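You operate a simulated robot arm through the tools that you are given. There is no shell and no other tool.

Carry out the task below with a simulated two-armed robot. There is one attempt and no reset: what you move stays moved.

TASK
Put the blue cover in the grey case, wipe the flat block of the vice and shut the vice.
Fine: wipe the grime off with the grey rag and put it back; shut the lid of the case. What is to be rubbed or washed off counts as gone when no trace of it is left.

It is judged by the outcome, as a careful person would: the job done as asked, and still so three seconds after it is handed in. It fails if anything else is knocked over, pushed out of place, dropped, spilled or broken. A push-on lid holds only when it is set on centred and level and pressed home; a screw cap is set on level and turned clockwise until tight.

THE ROBOT
Two 7-joint arms with fingered hands on one trunk that stands fixed in place. Base frame: the origin is at the foot of the trunk, x ahead of it, y to its left, z up; the work surface is at about z = 0.8. Lengths are in m, angles in degrees, forces in N, time in s.
The left shoulder is at [0.07, 0.153, 1.222], the right one opposite. With the tool pointing down near the work surface each hand reaches from about 0.1 to 0.84 m from the base axis, measured 20 degrees to its own side. Payload 3.9 kg a hand.
Tool frame (each hand has its own): the origin (TCP) lies between the finger pads and is the grasp point; the fingertips stand 0.03 m ahead of it; z points along the fingers, y is the line along which they close. The gripper opens to 0.104 m; its body begins 0.035 m behind the TCP. The gripper is a hand of 4 fingers: y runs from the thumb to the fingers, the wrist lies at [-0.017, -0.104, -0.178] in the tool frame, and closing takes about 1.5 s.
Orientation is told as [roll, pitch, yaw] about the base's x, y, z axes, in that order, counted from this pose: with the fingers straight down and the wrist toward the robot, the tool's x, y and z point along [0, 1, 0], [1, 0, 0] and [0, 0, -1] of the base frame.

THE INTERFACE
- The arms move only by the tool nudge_tool. It takes "left_increments", "right_increments" or both (then of equal length, played together; a hand with none holds still); each is a list of rows, each an object (a shift or turn left out is 0, a gripper value left out holds the last) with "jaw": the closure, from 0 (fully open) to 1 (shut); "dp": the shift along the tool's x, y, z in m, a list of three; "dr": the turn, a rotation vector about the tool's x, y, z in degrees, a list of three. In form: [{"jaw": jaw, "dp": [dx, dy, dz], "dr": [wx, wy, wz]}, ...]. A call has 1 to 20 rows; each row shifts and turns the commanded pose from where the row before left it, along the tool's axes as they then stand. A row lasts 0.2 s, in which the tool goes at most 0.05 m and 8.6 degrees; a call with a longer step from one row to the next is refused whole, and so is a gripper value outside its range. Where a pose cannot be reached the arm comes as near as it can. A force on the tool above 90 N (or 10 N above the force at the start of the call, whichever is more), or a blocked arm, ends the call early, and 0.2 s more pass. The fingers move at their own pace (about 0.072 m/s each) and stop on an object; they squeeze with about 23 N. The grip force told is the motor's: it shows also when the fingers shut on nothing. Time passes only in rows, and 0.2 s behind the last, so rows that do not move let the fingers close. The reply holds the time, the measured pose of the TCP, the force on the tool along the base axes, the opening and the grip force, in the units named above and with some noise, with the torque about the TCP (base axes, N m) and any sound that the robot's microphone picked up.
- Cameras (640 x 400 px; columns grow to the right, rows downward): "scene" is now at [0.1371, -0.0097, 1.4547]; the picture's right is [-0.12, -0.99, -0.00], its down [-0.54, 0.07, -0.84] and it looks along [0.83, -0.10, -0.55] (base axes); focal length 276 px, centre (320, 200). "left" rides on the left gripper at [-0.066, -0.09, -0.126] in its tool frame; the picture's right is [-0.78, -0.30, 0.56], its down [0.57, -0.70, 0.43] and it looks along [0.27, 0.65, 0.71] (tool axes); focal length 275 px, centre (320, 200). "right" rides on the right gripper at [0.066, -0.09, -0.126] in its tool frame; the picture's right is [-0.78, 0.30, -0.56], its down [-0.57, -0.70, 0.42] and it looks along [-0.26, 0.65, 0.71] (tool axes); focal length 275 px, centre (320, 200). There is no depth. A picture from a camera that has moved, and an enlarged one, comes with that camera's place and axes in the base frame and with its lens.
- camera(camera): a new picture of that camera. It takes no simulated time.
- move_column(by): slides the trunk up (or, below 0, down) by that many m; the arms and the scene camera ride with it, the base frame stays. It gives what a move gives, with no picture.
- preshape(shape, hand): the hand has 4 fingers and takes this shape, open, in about a second: jaw (thumb against the fingers, like two jaws); tri (thumb and two fingers); tip (a fingertip pinch); poke (one finger out to press); point (the index stretched); flat (the hand flat); cup (the hand cupped); fist (a fist). The gripper value then closes the fingers along that shape, each until it touches; the sizes above hold for jaw. It gives what a move gives, with no picture.
- head_to(pan, tilt): turns the head with the scene camera to pan (to the left, within 86 degrees either way) and tilt (down, from -29 to 69), counted from straight ahead of the robot. It gives what a move gives.
- inspect(camera, box): a new picture of the part [left, top, right, bottom] of that camera's present view, enlarged. It takes no simulated time.
- hand_in(): hands the job in; it is judged then, once.

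Places have to be worked out from the pictures, the camera data and where the tool is seen. Open the grippers and draw the arms clear of the work before you hand the job in, unless the task says otherwise.

The tools are called after "Request:" as a command line: name --argument value ..., lists and objects as JSON in quotes. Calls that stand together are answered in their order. nudge_tool: Moves the arms, as the interface text tells. Its arguments: {"type":"object","properties":{"left_increments":{"type":"array"},"right_increments":{"type":"array"}},"required":[]} The other tools are called the same way: move_column (by) moves the trunk up or down; preshape (shape, hand) gives the hand a shape; head_to (pan, tilt) turns the head that bears the scene camera; camera (camera) takes a picture; inspect (camera, box) takes an enlarged picture of a part of a camera's view; hand_in () hands the job in.

At the start:

```text
time: 0.0
left_ee_pos: [0.5937, 0.1741, 1.2038]
left_tool_rot: [0.0, 0.0, 0.1]
left_force: [0.1, 0.3, -1.0]
left_moment: [0.03, 0.0, 0.02]
left_finger_gap: 0.1037
left_finger_force: 0.0
left_shape: jaw
right_ee_pos: [0.5338, -0.2885, 1.2656]
right_tool_rot: [0.1, 0.0, 0.0]
right_force: [0.4, -0.1, -0.3]
right_moment: [-0.04, 0.0, 0.02]
right_finger_gap: 0.1034
right_finger_force: 0.0
right_shape: jaw
trunk travel left (down, up): [-0.675, 0.265]
head pan, tilt (commanded): [-7.2, 33.1]
```

scene: 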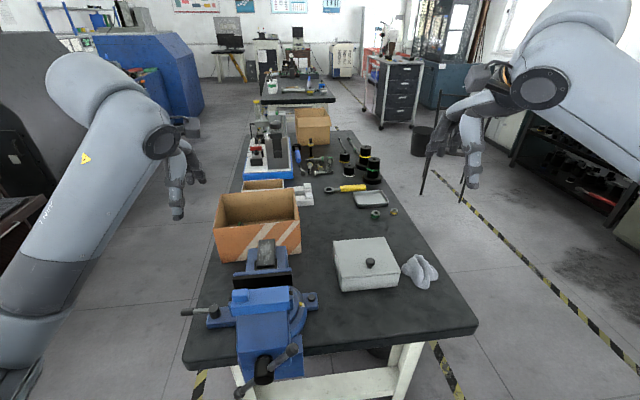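
right: 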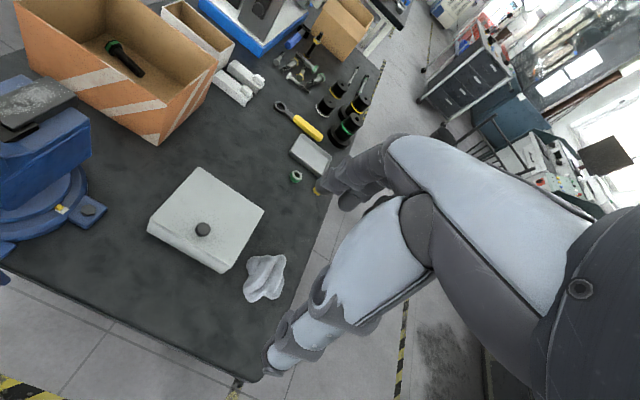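
left: 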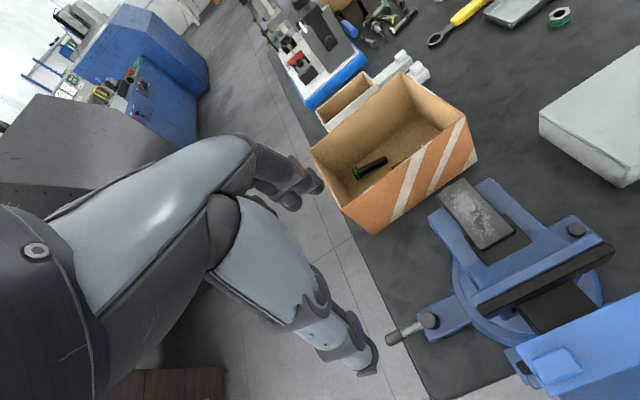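

I'll start by looking more closely at the work surface: the vice, the case with its lid, the rag, and where a blue cover might be.

Request:
inspect --camera "scene" --box '[180, 220, 340, 400]'

Request:
inspect --camera "scene" --box '[300, 210, 460, 310]'

Request:
inspect --camera "scene" --box '[220, 90, 420, 220]'

Request:
inspect --camera "left" --box '[380, 150, 640, 400]'

```text
2.22 times, centred on (260, 310) of scene
camera zoom: at [0.1371, -0.0097, 1.4547], right [-0.12, -0.99, 0.0], down [-0.54, 0.07, -0.84], along [0.83, -0.1, -0.55], focal length 613 px, centre (453, -44)
```

zoom: 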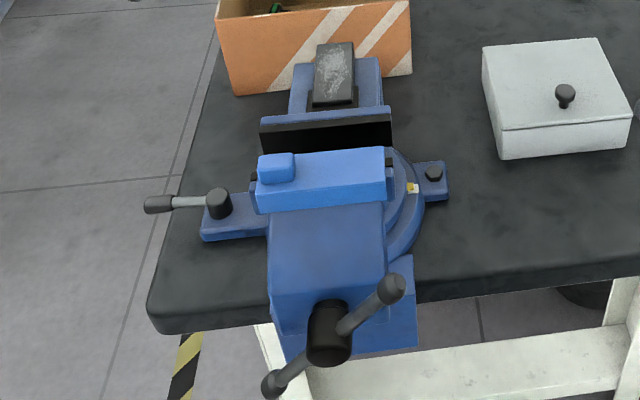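

```text
4.00 times, centred on (380, 260) of scene
camera zoom: at [0.1371, -0.0097, 1.4547], right [-0.12, -0.99, 0.0], down [-0.54, 0.07, -0.84], along [0.83, -0.1, -0.55], focal length 1104 px, centre (80, -40)
```

zoom: 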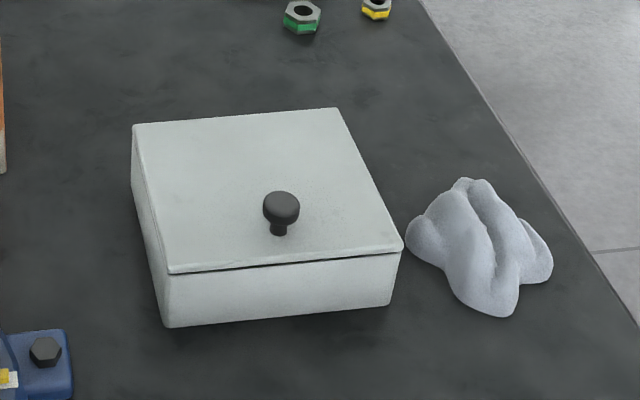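

```text
3.08 times, centred on (320, 155) of scene
camera zoom: at [0.1371, -0.0097, 1.4547], right [-0.12, -0.99, 0.0], down [-0.54, 0.07, -0.84], along [0.83, -0.1, -0.55], focal length 849 px, centre (320, 338)
```

zoom: 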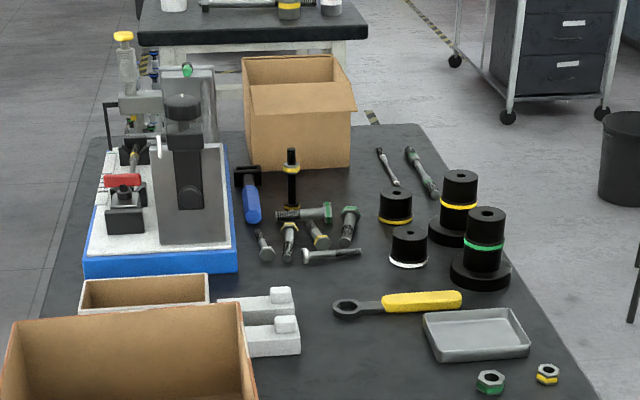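

```text
1.60 times, centred on (510, 275) of left
camera zoom: at [0.5041, 0.1089, 1.3305], right [-0.3, -0.78, -0.56], down [-0.7, 0.57, -0.42], along [0.65, 0.27, -0.71], focal length 440 px, centre (16, 80)
```

zoom: 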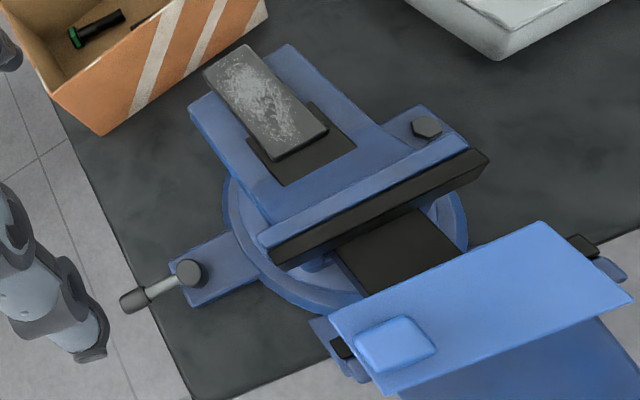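

The blue cover looks like the light-blue saddle with a tab on the vice's near jaw, and the grimy flat block is the anvil behind the far jaw. I'll turn the head down toward the vice for a better view of the handle.

Request:
head_to --pan 5 --tilt 60

Request:
camera --camera "scene"

```text
time: 0.9
left_ee_pos: [0.5928, 0.1752, 1.2057]
left_tool_rot: [0.1, 0.1, 0.0]
left_force: [-0.3, 0.5, -0.8]
left_moment: [-0.01, -0.01, 0.0]
left_finger_gap: 0.1038
left_finger_force: 0.0
left_shape: jaw
right_ee_pos: [0.5332, -0.2871, 1.2652]
right_tool_rot: [0.0, -0.1, -0.1]
right_force: [0.5, 0.2, 0.7]
right_moment: [0.01, 0.03, -0.02]
right_finger_gap: 0.1037
right_finger_force: 0.1
right_shape: jaw
trunk travel left (down, up): [-0.675, 0.265]
head pan, tilt (commanded): [5.0, 60.0]
```

```text
taken
camera scene: at [0.1152, 0.0072, 1.4175], right [0.09, -1.0, 0.0], down [-0.86, -0.07, -0.5], along [0.5, 0.04, -0.87], focal length 276 px, centre (320, 200)
```

scene: 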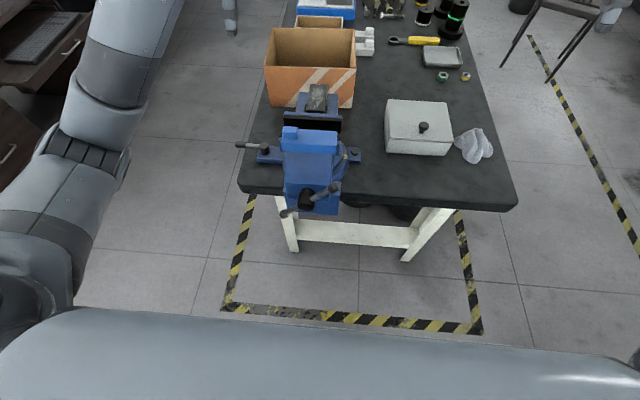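

The vice is well in view from here. I'll enlarge it and the case to measure the handle, jaws, cover and lid.

Request:
inspect --camera "scene" --box '[230, 70, 374, 230]'

Request:
inspect --camera "scene" --box '[370, 80, 510, 180]'

Request:
inspect --camera "right" --box '[120, 140, 320, 320]'

Request:
inspect --camera "right" --box '[0, 60, 160, 280]'

```text
2.50 times, centred on (302, 150) of scene
camera zoom: at [0.1152, 0.0072, 1.4175], right [0.09, -1.0, 0.0], down [-0.86, -0.07, -0.5], along [0.5, 0.04, -0.87], focal length 690 px, centre (365, 325)
```

zoom: 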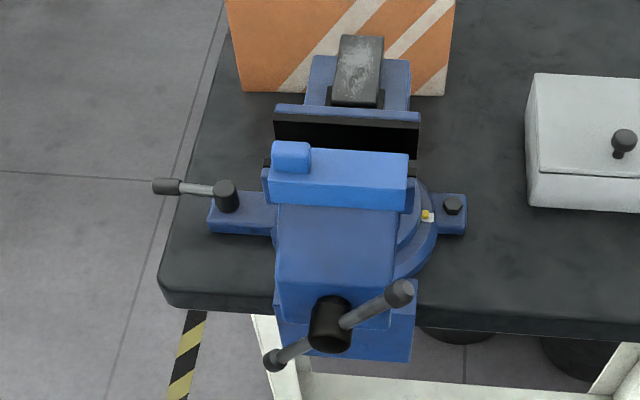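

```text
4.00 times, centred on (440, 130) of scene
camera zoom: at [0.1152, 0.0072, 1.4175], right [0.09, -1.0, 0.0], down [-0.86, -0.07, -0.5], along [0.5, 0.04, -0.87], focal length 1104 px, centre (-160, 480)
```

zoom: 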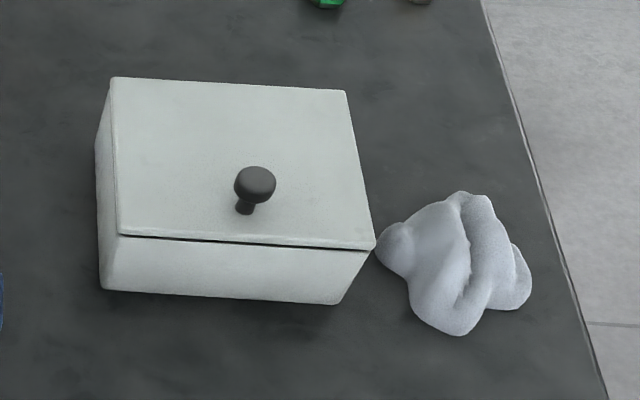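

```text
2.22 times, centred on (220, 230) of right
camera zoom: at [0.4437, -0.2219, 1.3913], right [0.3, -0.78, 0.56], down [-0.7, -0.57, -0.42], along [0.65, -0.26, -0.71], focal length 612 px, centre (542, 133)
```

zoom: 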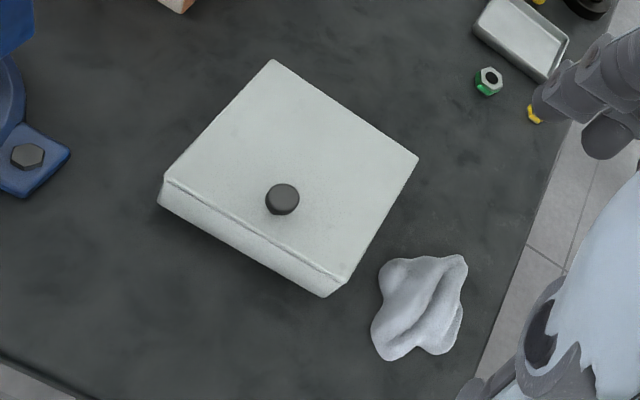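

```text
1.82 times, centred on (80, 170) of right
camera zoom: at [0.4437, -0.2219, 1.3913], right [0.3, -0.78, 0.56], down [-0.7, -0.57, -0.42], along [0.65, -0.26, -0.71], focal length 500 px, centre (756, 254)
```

zoom: 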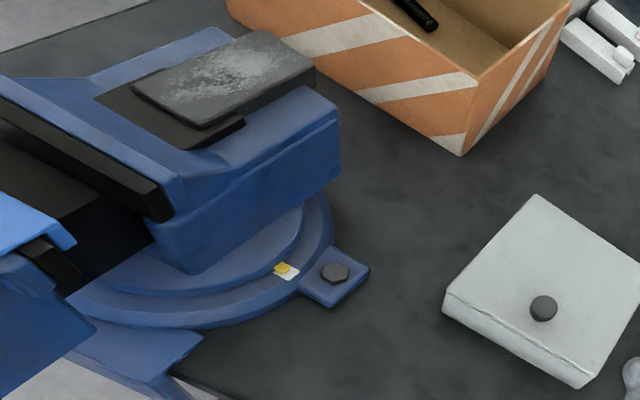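

The case spans about x 0.64–0.79, y −0.135…−0.302 with its lid top at z≈0.86. The knob is near the front at about (0.668, −0.217, 0.89), which suggests a rear hinge. I'll turn the right hand by 90° yaw so it closes along y, the hinge direction, before going to the knob.

Request:
nudge_tool --right_increments '[{"jaw": 0, "dp": [0, 0, 0], "dr": [0, 0, -8.2]}, {"dr": [0, 0, -8.2]}, {"dr": [0, 0, -8.2]}, {"dr": [0, 0, -8.2]}, {"dr": [0, 0, -8.2]}, {"dr": [0, 0, -8.2]}, {"dr": [0, 0, -8.2]}, {"dr": [0, 0, -8.2]}, {"dr": [0, 0, -8.2]}, {"dr": [0, 0, -8.2]}, {"dr": [0, 0, -8.0]}, {"dp": [0, 0, 0]}]'

```text
time: 3.5
left_ee_pos: [0.5933, 0.1752, 1.2052]
left_tool_rot: [0.0, -0.1, 0.0]
left_force: [1.2, -1.5, 0.1]
left_moment: [0.0, -0.02, 0.02]
left_finger_gap: 0.1037
left_finger_force: 0.0
left_shape: jaw
right_ee_pos: [0.5342, -0.289, 1.2651]
right_tool_rot: [0.0, 0.1, 90.1]
right_force: [0.3, 0.4, 0.6]
right_moment: [0.05, 0.01, -0.01]
right_finger_gap: 0.1036
right_finger_force: 0.0
right_shape: jaw
trunk travel left (down, up): [-0.675, 0.265]
head pan, tilt (commanded): [5.0, 60.0]
```

The right hand is turned cleanly to yaw 90. Next I'll move it in front of and above the knob, then pitch it to point forward and down by about 34°.

Request:
nudge_tool --right_increments '[{"dp": [-0.011, 0.012, 0.036]}, {"dp": [-0.011, 0.012, 0.036]}, {"dp": [-0.011, 0.012, 0.036]}, {"dp": [-0.011, 0.012, 0.036]}, {"dp": [-0.011, 0.012, 0.036]}, {"dp": [-0.011, 0.012, 0.036]}, {"dr": [0, -8.5, 0]}, {"dr": [0, -8.5, 0]}, {"dr": [0, -8.5, 0]}, {"dr": [0, -8.5, 0]}, {"dp": [0, 0, 0]}]'

Request:
head_to --pan -15 --tilt 45

Request:
camera --camera "scene"

Request:
camera --camera "right"

```text
time: 5.9
left_ee_pos: [0.592, 0.1759, 1.2053]
left_tool_rot: [0.0, 0.1, 0.0]
left_force: [0.3, 0.7, -0.2]
left_moment: [-0.01, -0.01, -0.01]
left_finger_gap: 0.1038
left_finger_force: 0.1
left_shape: jaw
right_ee_pos: [0.6001, -0.2163, 1.05]
right_tool_rot: [-34.0, 0.0, 90.0]
right_force: [0.6, -0.1, 0.0]
right_moment: [0.0, -0.02, -0.01]
right_finger_gap: 0.1038
right_finger_force: 0.1
right_shape: jaw
trunk travel left (down, up): [-0.675, 0.265]
head pan, tilt (commanded): [5.0, 60.0]
```

```text
time: 6.7
left_ee_pos: [0.5919, 0.1751, 1.2063]
left_tool_rot: [0.0, 0.2, -0.1]
left_force: [-0.4, 0.2, -0.3]
left_moment: [-0.01, 0.0, 0.01]
left_finger_gap: 0.1037
left_finger_force: 0.0
left_shape: jaw
right_ee_pos: [0.5992, -0.2174, 1.0498]
right_tool_rot: [-34.2, -0.1, 90.0]
right_force: [-0.2, -0.1, 0.0]
right_moment: [-0.02, -0.01, -0.03]
right_finger_gap: 0.1033
right_finger_force: 0.0
right_shape: jaw
trunk travel left (down, up): [-0.675, 0.265]
head pan, tilt (commanded): [-15.0, 45.0]
```

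```text
taken
camera scene: at [0.1271, -0.0196, 1.4369], right [-0.26, -0.97, 0.0], down [-0.68, 0.18, -0.71], along [0.68, -0.18, -0.71], focal length 276 px, centre (320, 200)
```

scene: 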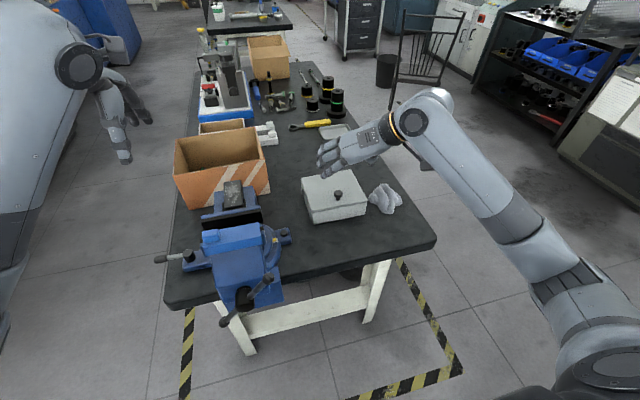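

```text
taken
camera right: at [0.4744, -0.306, 1.1168], right [0.33, 0.3, 0.9], down [0.71, -0.7, -0.03], along [0.62, 0.65, -0.44], focal length 275 px, centre (320, 200)
```

right: 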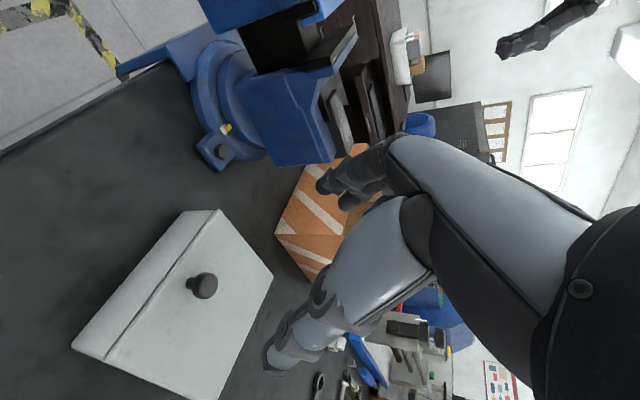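

The knob's position agrees from both cameras, at about (0.666, −0.219, 0.889). I'll bring the open fingers down around it, stopping 2 cm short to check.

Request:
nudge_tool --right_increments '[{"dp": [0.007, -0.0004, 0.028]}, {"dp": [0.007, -0.0004, 0.028]}, {"dp": [0.007, -0.0004, 0.028]}, {"dp": [0.007, -0.0004, 0.028]}, {"dp": [0.007, -0.0004, 0.028]}, {"dp": [0, 0, 0]}]'

Request:
inspect --camera "scene" --box '[270, 140, 430, 240]'

Request:
camera --camera "right"

```text
time: 8.1
left_ee_pos: [0.5927, 0.1746, 1.2059]
left_tool_rot: [0.0, 0.0, 0.0]
left_force: [-0.7, 0.2, -0.1]
left_moment: [0.01, 0.06, -0.01]
left_finger_gap: 0.1037
left_finger_force: 0.1
left_shape: jaw
right_ee_pos: [0.6465, -0.2158, 0.9123]
right_tool_rot: [-34.0, 0.0, 90.0]
right_force: [0.0, 0.2, -0.1]
right_moment: [-0.01, 0.0, 0.05]
right_finger_gap: 0.1039
right_finger_force: 0.1
right_shape: jaw
trunk travel left (down, up): [-0.675, 0.265]
head pan, tilt (commanded): [-15.0, 45.0]
```

```text
4.00 times, centred on (350, 190) of scene
camera zoom: at [0.1268, -0.0196, 1.437], right [-0.26, -0.97, 0.0], down [-0.68, 0.18, -0.71], along [0.68, -0.18, -0.71], focal length 1104 px, centre (200, 240)
```

zoom: 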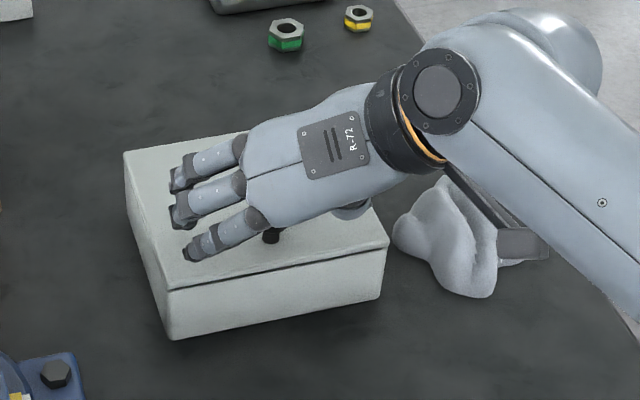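

```text
taken
camera right: at [0.522, -0.3061, 0.9802], right [0.33, 0.3, 0.9], down [0.71, -0.7, -0.03], along [0.62, 0.65, -0.44], focal length 275 px, centre (320, 200)
```

right: 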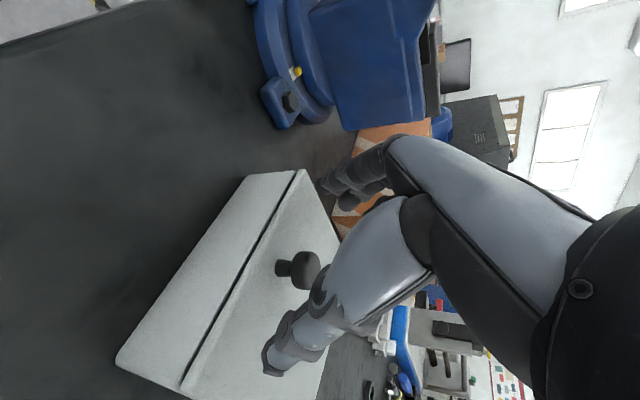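

At this pitch the front finger would touch the lid before the others. The lid also tilts away from me as it opens, so I'll bring the hand back to vertical, centre it over the knob and descend.

Request:
nudge_tool --right_increments '[{"dp": [0, 0, -0.01], "dr": [0, 8.5, 0]}, {"dr": [0, 8.5, 0]}, {"dr": [0, 8.5, 0]}, {"dr": [0, 8.5, 0]}, {"dp": [-0.013, -0.001, 0]}, {"dp": [-0.012, -0.001, 0]}, {"dp": [0, 0, 0]}]'

Request:
inspect --camera "scene" --box '[270, 140, 430, 240]'

Request:
camera --camera "right"

```text
time: 9.7
left_ee_pos: [0.5925, 0.1753, 1.2057]
left_tool_rot: [0.0, 0.1, 0.1]
left_force: [-0.3, -0.1, -0.3]
left_moment: [0.01, -0.02, 0.02]
left_finger_gap: 0.1039
left_finger_force: 0.0
left_shape: jaw
right_ee_pos: [0.6682, -0.2184, 0.922]
right_tool_rot: [0.0, 0.0, 90.2]
right_force: [-0.5, 0.5, -0.9]
right_moment: [0.01, -0.02, -0.01]
right_finger_gap: 0.1036
right_finger_force: 0.1
right_shape: jaw
trunk travel left (down, up): [-0.675, 0.265]
head pan, tilt (commanded): [-15.0, 45.0]
```

```text
4.00 times, centred on (350, 190) of scene
camera zoom: at [0.1271, -0.0197, 1.437], right [-0.26, -0.97, 0.0], down [-0.68, 0.18, -0.71], along [0.68, -0.18, -0.71], focal length 1104 px, centre (200, 240)
```

zoom: 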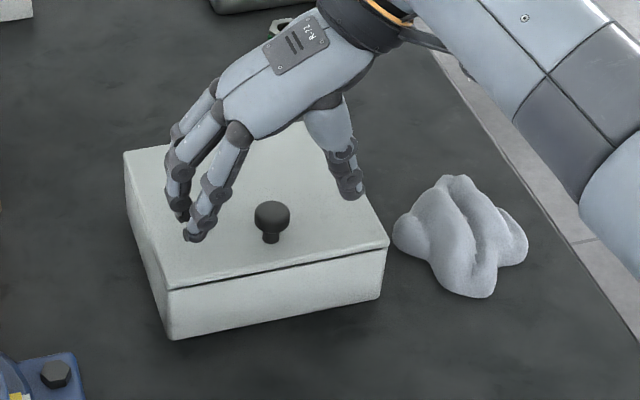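

```text
taken
camera right: at [0.6019, -0.3082, 1.0469], right [0.78, 0.3, 0.56], down [0.57, -0.7, -0.43], along [0.26, 0.65, -0.71], focal length 275 px, centre (320, 200)
```

right: 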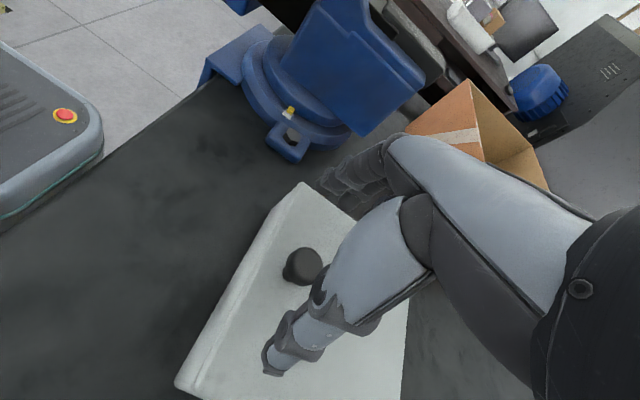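

The hand is centred over the knob with the thumb on the right and the fingers on the left. I'll descend 2.5 cm and close on it.

Request:
nudge_tool --right_increments '[{"dp": [0, 0, 0.0125]}, {"dp": [0, 0, 0.0125]}, {"jaw": 1}, {}, {}, {}, {}, {}, {}, {}, {}]'

Request:
inspect --camera "scene" --box '[270, 140, 430, 240]'

Request:
camera --camera "right"

```text
time: 12.1
left_ee_pos: [0.5902, 0.1736, 1.2059]
left_tool_rot: [0.2, -0.1, 0.1]
left_force: [0.2, 0.5, -0.4]
left_moment: [0.0, -0.01, 0.02]
left_finger_gap: 0.104
left_finger_force: 0.1
left_shape: jaw
right_ee_pos: [0.6665, -0.2225, 0.8979]
right_tool_rot: [0.0, -0.1, 90.0]
right_force: [-6.2, -8.6, 5.2]
right_moment: [-0.01, 0.19, -0.11]
right_finger_gap: 0.0092
right_finger_force: 23.0
right_shape: jaw
trunk travel left (down, up): [-0.675, 0.265]
head pan, tilt (commanded): [-15.0, 45.0]
```

```text
4.00 times, centred on (350, 190) of scene
camera zoom: at [0.1249, -0.0213, 1.4372], right [-0.26, -0.97, 0.0], down [-0.68, 0.18, -0.71], along [0.68, -0.18, -0.71], focal length 1104 px, centre (200, 240)
```

zoom: 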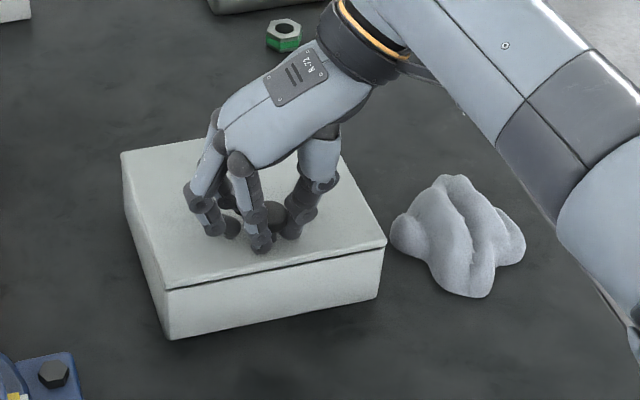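

```text
taken
camera right: at [0.5995, -0.3109, 1.0226], right [0.78, 0.3, 0.56], down [0.57, -0.7, -0.42], along [0.26, 0.65, -0.71], focal length 275 px, centre (320, 200)
```

right: 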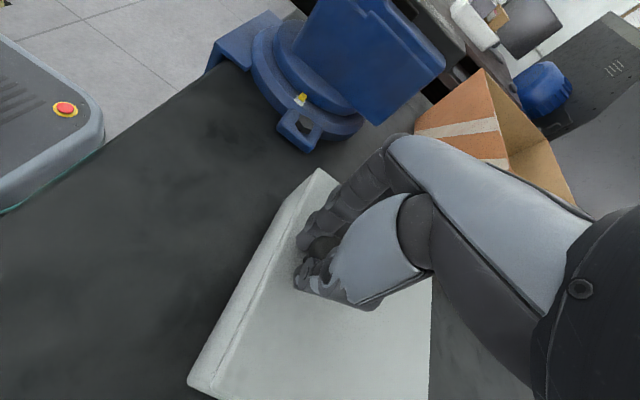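

The knob is held between the index finger and thumb at 23 N. I'll lift a first bit along the hinge arc, about 10°, and see whether the lid follows.

Request:
nudge_tool --right_increments '[{"dp": [-0.0015, 0, -0.0053]}, {"dp": [-0.0017, 0, -0.0053]}, {"dp": [-0.002, 0, -0.0052]}, {"dp": [-0.0024, 0, -0.005]}, {}]'

Request:
inspect --camera "scene" --box '[270, 140, 430, 240]'

```text
time: 13.3
left_ee_pos: [0.5924, 0.1745, 1.2056]
left_tool_rot: [0.0, 0.2, 0.1]
left_force: [-0.4, 0.9, 0.6]
left_moment: [-0.02, 0.0, 0.0]
left_finger_gap: 0.1036
left_finger_force: 0.1
left_shape: jaw
right_ee_pos: [0.6763, -0.2186, 0.9175]
right_tool_rot: [0.0, -0.1, 90.2]
right_force: [-3.1, 0.7, 0.3]
right_moment: [0.38, 0.34, -0.07]
right_finger_gap: 0.0077
right_finger_force: 23.0
right_shape: jaw
trunk travel left (down, up): [-0.675, 0.265]
head pan, tilt (commanded): [-15.0, 45.0]
```

```text
4.00 times, centred on (350, 190) of scene
camera zoom: at [0.1272, -0.0199, 1.4369], right [-0.26, -0.97, 0.0], down [-0.68, 0.18, -0.71], along [0.68, -0.18, -0.71], focal length 1104 px, centre (200, 240)
```

zoom: 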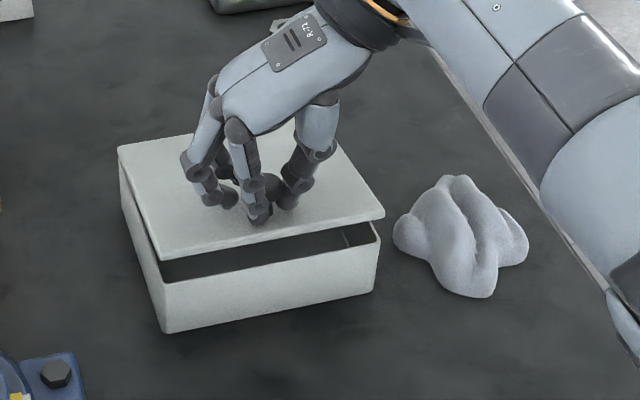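

The lid is hinged at the back and follows the knob; the inside of the case is showing. I'll continue along the arc, rotating the hand with the lid while checking reach.

Request:
nudge_tool --right_increments '[{"dp": [-0.0069, 0, -0.01155], "dr": [0, 6, 0]}, {"dp": [-0.0069, 0, -0.01155], "dr": [0, 6, 0]}, {"dp": [-0.0069, 0, -0.01155], "dr": [0, 6, 0]}, {}]'

Request:
inspect --camera "scene" --box '[270, 140, 430, 240]'

```text
time: 14.3
left_ee_pos: [0.593, 0.1742, 1.2042]
left_tool_rot: [0.0, 0.1, -0.1]
left_force: [-0.8, -0.2, 0.6]
left_moment: [0.01, 0.02, -0.03]
left_finger_gap: 0.1033
left_finger_force: 0.1
left_shape: jaw
right_ee_pos: [0.6423, -0.2269, 0.9657]
right_tool_rot: [18.2, 0.0, 90.0]
right_force: [2.9, 0.8, 0.1]
right_moment: [-0.02, 0.05, 0.0]
right_finger_gap: 0.0057
right_finger_force: 23.3
right_shape: jaw
right hand out of reach, approached as far as the arm can: row 1, 2, 3
trunk travel left (down, up): [-0.675, 0.265]
head pan, tilt (commanded): [-15.0, 45.0]
```

```text
4.00 times, centred on (350, 190) of scene
camera zoom: at [0.1288, -0.0202, 1.4368], right [-0.26, -0.97, 0.0], down [-0.68, 0.18, -0.71], along [0.68, -0.18, -0.71], focal length 1104 px, centre (200, 240)
```

zoom: 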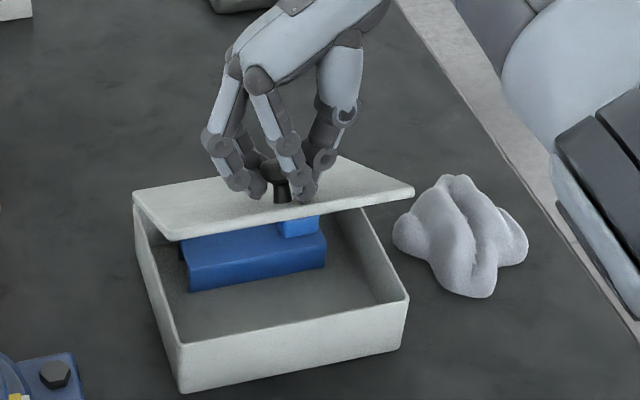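

The arm hit its reach limit, and in pulling back it drew the case about 5 cm toward me. The lid is now about 33° open, and a blue saddle cover is already lying inside. I'll put the case back at the end. First I'll bring the right arm's commanded pose back toward where the hand really is, in a small test step.

Request:
nudge_tool --right_increments '[{"dp": [0.01, -0.0015, 0.0005]}, {"dp": [0.01, -0.0015, 0.0005]}]'

Request:
inspect --camera "scene" --box '[270, 140, 430, 240]'

```text
time: 14.9
left_ee_pos: [0.5934, 0.174, 1.2052]
left_tool_rot: [-0.1, 0.1, -0.1]
left_force: [-0.7, -0.1, -0.1]
left_moment: [0.01, -0.04, 0.01]
left_finger_gap: 0.1036
left_finger_force: 0.0
left_shape: jaw
right_ee_pos: [0.621, -0.2308, 0.9722]
right_tool_rot: [18.1, 0.0, 90.0]
right_force: [2.5, 1.1, 0.0]
right_moment: [-0.12, 0.25, 0.01]
right_finger_gap: 0.006
right_finger_force: 22.7
right_shape: jaw
trunk travel left (down, up): [-0.675, 0.265]
head pan, tilt (commanded): [-15.0, 45.0]
```

```text
4.00 times, centred on (350, 190) of scene
camera zoom: at [0.1284, -0.0205, 1.4368], right [-0.26, -0.97, 0.0], down [-0.68, 0.18, -0.71], along [0.68, -0.18, -0.71], focal length 1104 px, centre (200, 240)
```

zoom: 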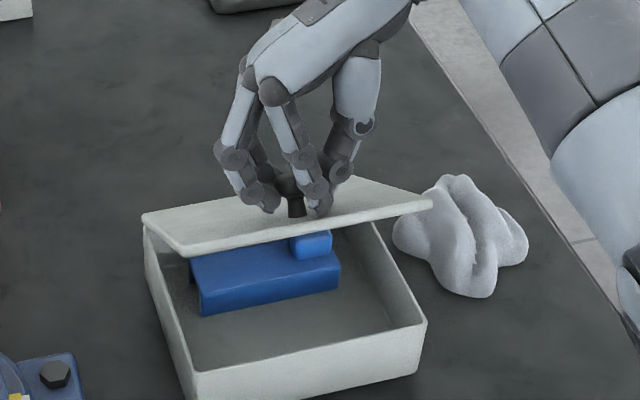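

The command follows the pose actually reached, so that step drew the case about 2 cm more; it now sits about 7 cm nearer, which helps reach. I'll look closely at how the fingers hold the knob before going on.

Request:
inspect --camera "scene" --box '[310, 160, 380, 204]'

Request:
camera --camera "right"

Request:
camera --camera "left"

```text
9.09 times, centred on (345, 182) of scene
camera zoom: at [0.1284, -0.0205, 1.4368], right [-0.26, -0.97, 0.0], down [-0.68, 0.18, -0.71], along [0.68, -0.18, -0.71], focal length 2509 px, centre (93, 364)
```

zoom: 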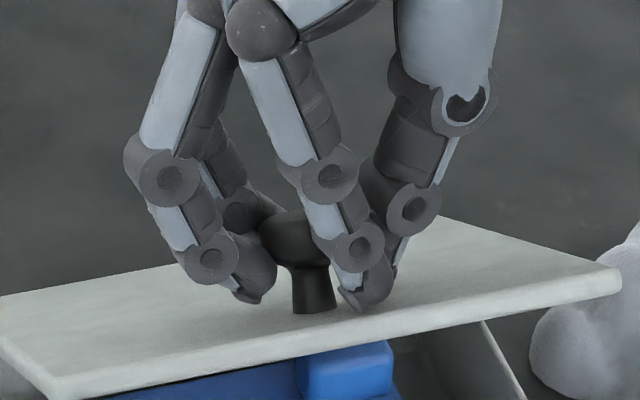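

```text
taken
camera right: at [0.598, -0.32, 1.1116], right [0.91, 0.3, 0.29], down [0.41, -0.7, -0.58], along [0.03, 0.65, -0.76], focal length 275 px, centre (320, 200)
```

right: 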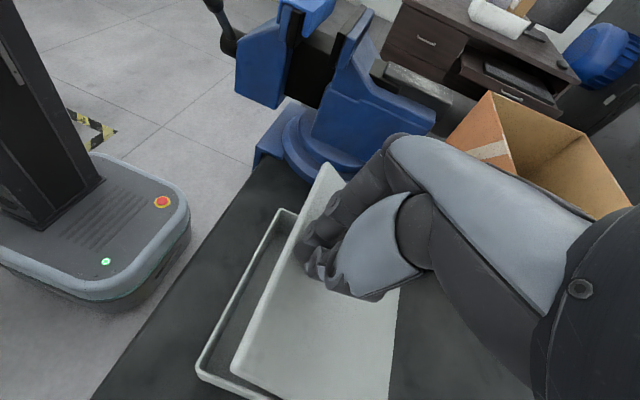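

```text
taken
camera left: at [0.505, 0.1082, 1.3301], right [-0.3, -0.78, -0.56], down [-0.7, 0.57, -0.42], along [0.65, 0.27, -0.71], focal length 275 px, centre (320, 200)
```

left: 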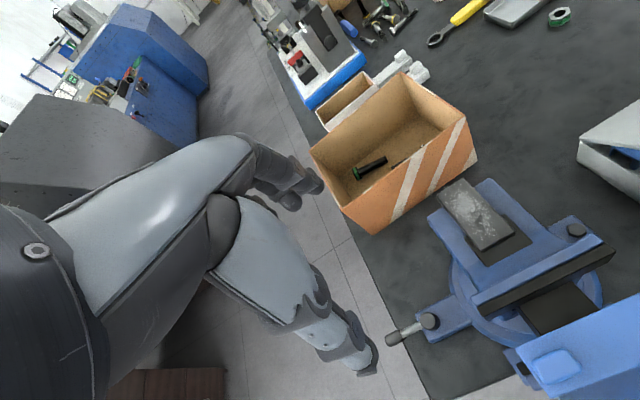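

The knob is caged between the index finger, the thumb and the other fingers, with the lid at about 35°. I'll continue the arc in small steps to about 50° while easing the hand pitch so the wrist stays in reach.

Request:
nudge_tool --right_increments '[{"dp": [-0.0045, 0, -0.0068], "dr": [0, -1.5, 0]}, {"dp": [-0.0052, 0, -0.0064], "dr": [0, -1.5, 0]}, {"dp": [-0.0058, 0, -0.0059], "dr": [0, -1.5, 0]}, {"dp": [-0.0063, 0, -0.0053], "dr": [0, -1.5, 0]}, {}]'

Request:
inspect --camera "scene" --box '[270, 140, 430, 240]'

```text
time: 16.1
left_ee_pos: [0.5901, 0.1757, 1.2073]
left_tool_rot: [-0.1, 0.0, 0.0]
left_force: [-0.7, -0.2, 0.5]
left_moment: [0.01, -0.04, -0.03]
left_finger_gap: 0.1036
left_finger_force: 0.0
left_shape: jaw
right_ee_pos: [0.6481, -0.2303, 0.9924]
right_tool_rot: [11.9, 0.0, 90.1]
right_force: [-5.2, -1.7, 5.8]
right_moment: [0.03, 0.31, -0.06]
right_finger_gap: 0.0062
right_finger_force: 23.2
right_shape: jaw
trunk travel left (down, up): [-0.675, 0.265]
head pan, tilt (commanded): [-15.0, 45.0]
```

```text
4.00 times, centred on (350, 190) of scene
camera zoom: at [0.125, -0.0197, 1.4372], right [-0.26, -0.97, 0.0], down [-0.68, 0.18, -0.71], along [0.68, -0.18, -0.71], focal length 1104 px, centre (200, 240)
```

zoom: 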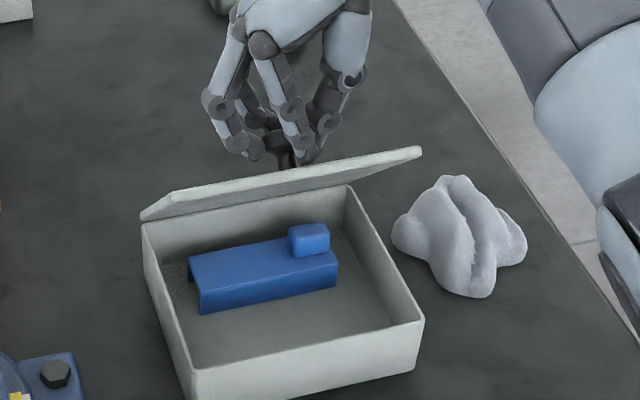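

The case stayed put and the lid is at about 50°. I'll open it a little more, watching the force.

Request:
nudge_tool --right_increments '[{"dp": [-0.0064, 0, -0.0038], "dr": [0, -3, 0]}, {"dp": [-0.0069, 0, -0.003], "dr": [0, -3, 0]}, {}]'

Request:
inspect --camera "scene" --box '[270, 120, 430, 220]'

```text
time: 16.9
left_ee_pos: [0.5888, 0.1734, 1.2071]
left_tool_rot: [0.0, -0.1, 0.1]
left_force: [-0.2, -0.6, -0.1]
left_moment: [-0.02, -0.01, 0.0]
left_finger_gap: 0.1038
left_finger_force: 0.0
left_shape: jaw
right_ee_pos: [0.6613, -0.2294, 0.9962]
right_tool_rot: [5.8, 0.0, 90.0]
right_force: [-6.4, -4.3, 12.0]
right_moment: [0.03, 0.14, -0.08]
right_finger_gap: 0.0065
right_finger_force: 22.9
right_shape: jaw
trunk travel left (down, up): [-0.675, 0.265]
head pan, tilt (commanded): [-15.0, 45.0]
```

```text
4.00 times, centred on (350, 170) of scene
camera zoom: at [0.1233, -0.02, 1.4374], right [-0.26, -0.97, 0.0], down [-0.68, 0.18, -0.71], along [0.68, -0.18, -0.71], focal length 1104 px, centre (200, 320)
```

zoom: 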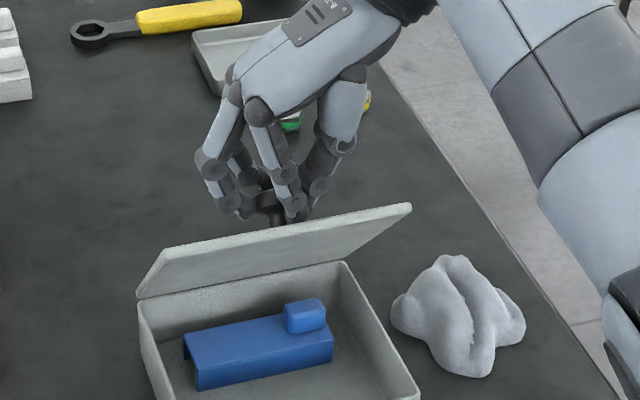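

The force on the hand is rising because the fingers press on the lid. I'll ease the hand up slightly while continuing the arc.

Request:
nudge_tool --right_increments '[{"dp": [-0.001, 0, -0.005]}, {"dp": [-0.0072, 0, -0.0035], "dr": [0, -2, 0]}, {"dp": [-0.0075, 0, -0.0025], "dr": [0, -2, 0]}, {}]'

Request:
inspect --camera "scene" --box '[270, 120, 430, 220]'

```text
time: 17.9
left_ee_pos: [0.5914, 0.1733, 1.2064]
left_tool_rot: [0.0, 0.0, 0.0]
left_force: [0.1, 0.5, 0.2]
left_moment: [0.01, -0.04, 0.02]
left_finger_gap: 0.1035
left_finger_force: 0.1
left_shape: jaw
right_ee_pos: [0.6798, -0.2299, 1.0049]
right_tool_rot: [1.9, -0.1, 90.0]
right_force: [-2.4, -6.2, 7.1]
right_moment: [-0.07, 0.11, -0.03]
right_finger_gap: 0.0063
right_finger_force: 22.7
right_shape: jaw
trunk travel left (down, up): [-0.675, 0.265]
head pan, tilt (commanded): [-15.0, 45.0]
```

```text
4.00 times, centred on (350, 170) of scene
camera zoom: at [0.1255, -0.0208, 1.4371], right [-0.26, -0.97, 0.0], down [-0.68, 0.18, -0.71], along [0.68, -0.18, -0.71], focal length 1104 px, centre (200, 320)
```

zoom: 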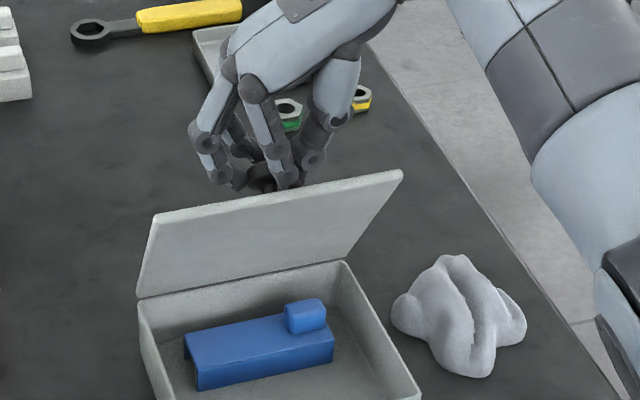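

The lid is at about 62°, held steady with the case in place, which leaves the front half of the case open. The right hand will keep holding while the left fetches the cover. First I'll turn the left hand to yaw −90 so it closes along y, and view the cover from its camera.

Request:
nudge_tool --left_increments '[{"jaw": 0, "dr": [0, 0, 8.2]}, {"dr": [0, 0, 8.2]}, {"dr": [0, 0, 8.2]}, {"dr": [0, 0, 8.2]}, {"dr": [0, 0, 8.2]}, {"dr": [0, 0, 8.2]}, {"dr": [0, 0, 8.2]}, {"dr": [0, 0, 8.2]}, {"dr": [0, 0, 8.2]}, {"dr": [0, 0, 8.2]}, {"dr": [0, 0, 8.0]}, {}]'

Request:
head_to --pan 2 --tilt 50

Request:
camera --camera "left"

Request:
camera --camera "scene"

```text
time: 20.5
left_ee_pos: [0.5904, 0.1745, 1.2057]
left_tool_rot: [0.0, 0.1, -90.1]
left_force: [0.6, 0.7, -0.3]
left_moment: [0.01, -0.02, -0.01]
left_finger_gap: 0.1039
left_finger_force: 0.0
left_shape: jaw
right_ee_pos: [0.6793, -0.229, 1.0042]
right_tool_rot: [1.9, 0.0, 90.1]
right_force: [-3.7, -5.6, 5.2]
right_moment: [-0.08, 0.12, -0.04]
right_finger_gap: 0.0064
right_finger_force: 23.0
right_shape: jaw
trunk travel left (down, up): [-0.675, 0.265]
head pan, tilt (commanded): [-15.0, 45.0]
```

```text
time: 21.3
left_ee_pos: [0.5909, 0.1747, 1.2056]
left_tool_rot: [-0.1, 0.0, -90.0]
left_force: [-0.6, -0.3, 0.0]
left_moment: [-0.03, -0.01, 0.02]
left_finger_gap: 0.1037
left_finger_force: 0.0
left_shape: jaw
right_ee_pos: [0.6799, -0.2294, 1.0043]
right_tool_rot: [1.9, -0.2, 90.0]
right_force: [-2.9, -5.9, 6.5]
right_moment: [-0.09, 0.1, -0.07]
right_finger_gap: 0.0061
right_finger_force: 23.0
right_shape: jaw
trunk travel left (down, up): [-0.675, 0.265]
head pan, tilt (commanded): [2.0, 50.0]
```

```text
taken
camera left: at [0.5262, 0.2641, 1.3308], right [-0.78, 0.3, -0.56], down [0.57, 0.7, -0.42], along [0.27, -0.65, -0.71], focal length 275 px, centre (320, 200)
```

left: 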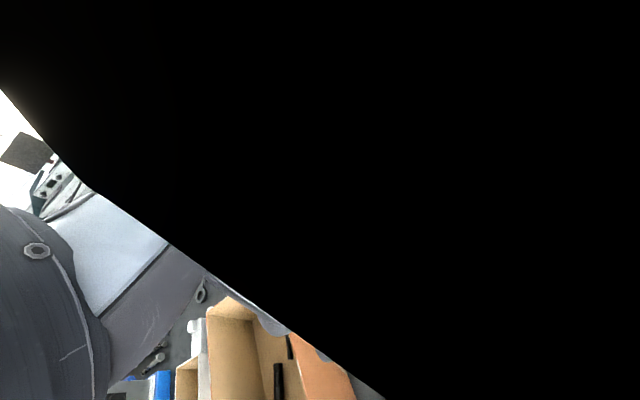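

```text
taken
camera scene: at [0.124, 0.0029, 1.4302], right [0.03, -1.0, 0.0], down [-0.76, -0.03, -0.64], along [0.64, 0.02, -0.77], focal length 276 px, centre (320, 200)
```

scene: 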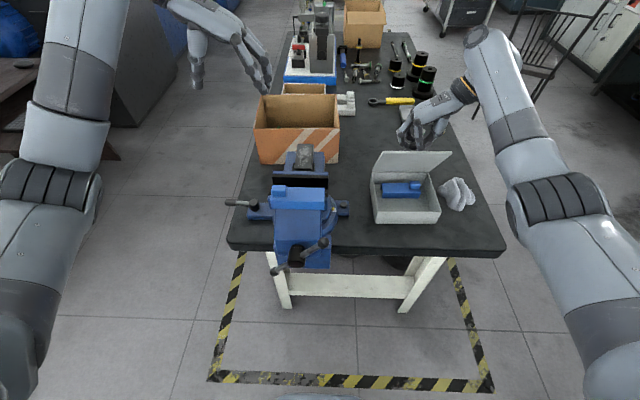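

The left hand's camera is blocked by its own arm in this pose, so I'll use the scene camera enlarged on the vice and cover.

Request:
inspect --camera "scene" --box '[260, 135, 360, 275]'

Request:
inspect --camera "scene" --box '[262, 170, 352, 226]'

Request:
inspect --camera "right" --box '[200, 0, 480, 200]'

```text
2.86 times, centred on (310, 205) of scene
camera zoom: at [0.124, 0.0029, 1.4302], right [0.03, -1.0, 0.0], down [-0.76, -0.03, -0.64], along [0.64, 0.02, -0.77], focal length 789 px, centre (349, 186)
```

zoom: 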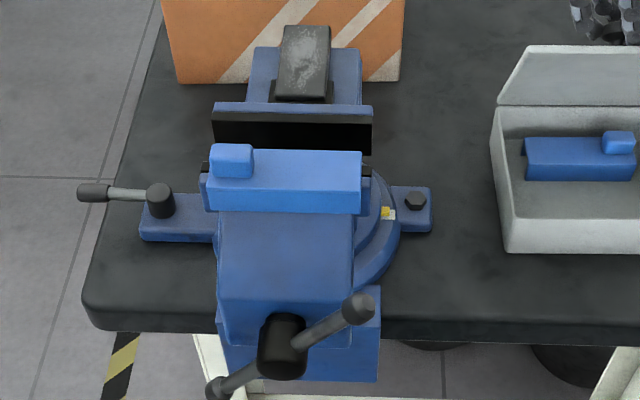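

```text
7.11 times, centred on (307, 198) of scene
camera zoom: at [0.124, 0.0029, 1.4302], right [0.03, -1.0, 0.0], down [-0.76, -0.03, -0.64], along [0.64, 0.02, -0.77], focal length 1963 px, centre (412, 214)
```

zoom: 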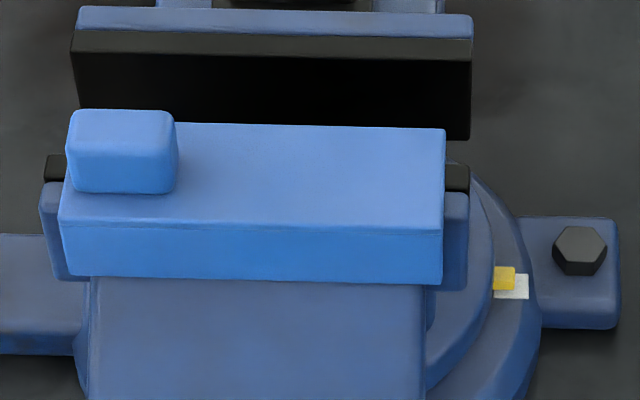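

```text
2.00 times, centred on (340, 100) of right
camera zoom: at [0.6179, -0.3197, 1.1323], right [0.79, 0.3, 0.53], down [0.56, -0.7, -0.44], along [0.24, 0.65, -0.72], focal length 551 px, centre (280, 400)
```

zoom: 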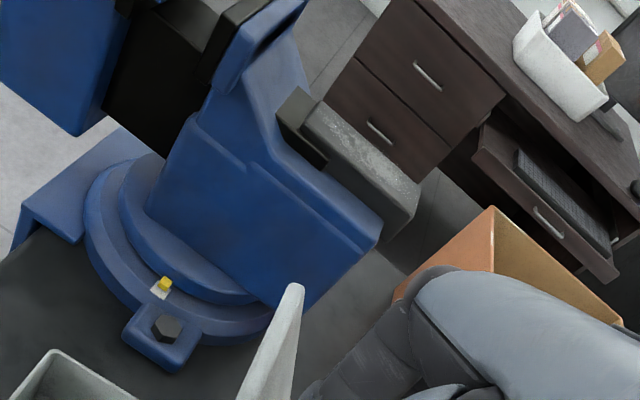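

The cover's grip tab is about 17×32×17 mm at (0.499, 0.098, 1.0–1.017), and the cover body spans x 0.479–0.519, y 0.007–0.115. Before fetching it I want the lid swung past vertical so the case is fully open. I'll bring the closed left hand round in front of the lid to push it from underneath.

Request:
nudge_tool --left_increments '[{"jaw": 1, "dp": [-0.012, 0.043, 0]}, {"dp": [-0.012, 0.043, 0]}, {"dp": [-0.012, 0.043, 0]}, {"dp": [-0.012, 0.043, 0]}, {"dp": [-0.012, 0.043, 0]}, {"dp": [-0.012, 0.043, 0]}, {"dp": [-0.012, 0.043, 0]}, {"dp": [-0.006, 0.043, 0]}, {"dr": [0, 8, 0]}, {"dr": [0, 8, 0]}, {"dr": [0, 8, 0]}, {"dr": [0, 8, 0]}, {}]'

Request:
camera --camera "scene"

Request:
camera --camera "left"

```text
time: 24.1
left_ee_pos: [0.5004, -0.1689, 1.206]
left_tool_rot: [32.0, 0.0, -90.0]
left_force: [0.0, 0.3, -0.4]
left_moment: [-0.01, 0.01, -0.02]
left_finger_gap: 0.0
left_finger_force: 23.5
left_shape: jaw
right_ee_pos: [0.6798, -0.2295, 1.0045]
right_tool_rot: [2.0, -0.1, 90.1]
right_force: [-1.9, -2.6, 3.6]
right_moment: [-0.01, 0.07, -0.04]
right_finger_gap: 0.0068
right_finger_force: 23.2
right_shape: jaw
trunk travel left (down, up): [-0.675, 0.265]
head pan, tilt (commanded): [2.0, 50.0]
```

```text
taken
camera scene: at [0.1245, 0.0032, 1.4301], right [0.03, -1.0, 0.0], down [-0.77, -0.03, -0.64], along [0.64, 0.02, -0.77], focal length 276 px, centre (320, 200)
```

scene: 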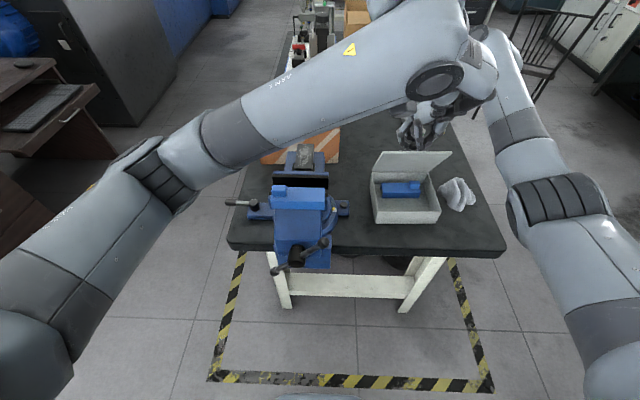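

```text
taken
camera left: at [0.3795, -0.0797, 1.2772], right [-0.36, 0.3, -0.88], down [0.71, 0.7, -0.06], along [0.6, -0.65, -0.46], focal length 275 px, centre (320, 200)
```

left: 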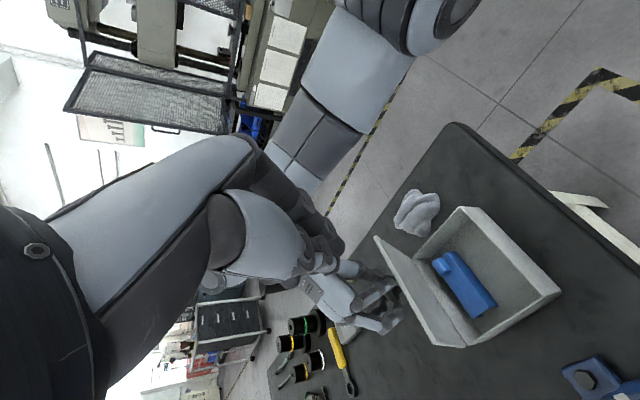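

The left hand is in front of the lid, well clear of the right hand. I'll lower it to lid height while staying about 10 cm in front of it.

Request:
nudge_tool --left_increments '[{"dp": [-0.0148, 0, 0.0332]}, {"dp": [-0.0148, 0, 0.0332]}, {"dp": [-0.0148, 0, 0.0332]}, {"dp": [-0.0148, 0, 0.0332]}, {"dp": [-0.0148, 0, 0.0332]}, {"dp": [-0.0148, 0, 0.0332]}, {}]'

Request:
camera --camera "scene"

Request:
camera --camera "left"

```text
time: 25.7
left_ee_pos: [0.527, -0.17, 0.9875]
left_tool_rot: [32.0, 0.0, -90.0]
left_force: [-0.4, -0.4, -0.3]
left_moment: [-0.04, 0.02, 0.03]
left_finger_gap: 0.0
left_finger_force: 23.0
left_shape: jaw
right_ee_pos: [0.6805, -0.2298, 1.0042]
right_tool_rot: [2.0, 0.0, 90.1]
right_force: [-2.1, -2.6, 5.1]
right_moment: [-0.03, 0.1, -0.06]
right_finger_gap: 0.0068
right_finger_force: 22.9
right_shape: jaw
trunk travel left (down, up): [-0.675, 0.265]
head pan, tilt (commanded): [2.0, 50.0]
```

```text
taken
camera scene: at [0.1245, 0.0031, 1.4301], right [0.03, -1.0, 0.0], down [-0.77, -0.03, -0.64], along [0.64, 0.02, -0.77], focal length 276 px, centre (320, 200)
```

scene: 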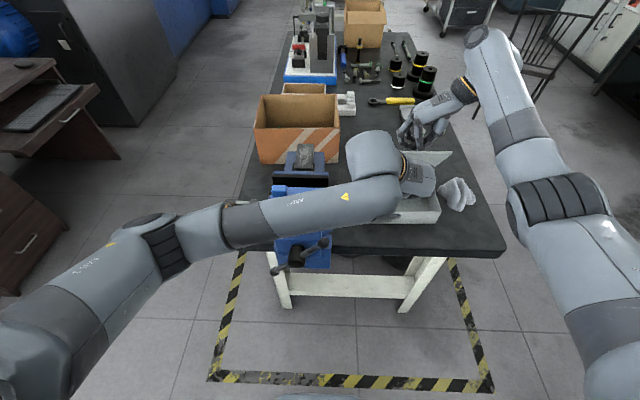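

```text
taken
camera left: at [0.4073, -0.0802, 1.0593], right [-0.36, 0.3, -0.88], down [0.71, 0.7, -0.06], along [0.6, -0.65, -0.47], focal length 275 px, centre (320, 200)
```

left: 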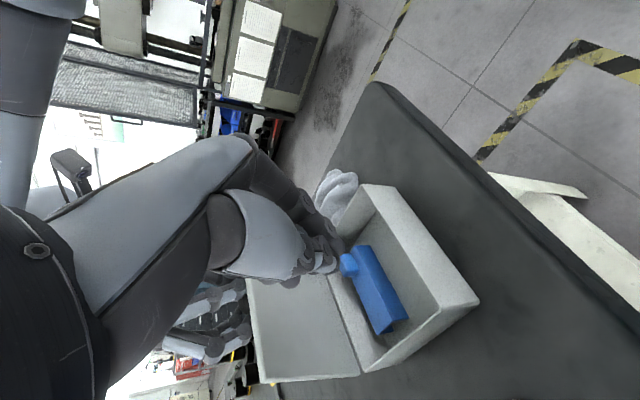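

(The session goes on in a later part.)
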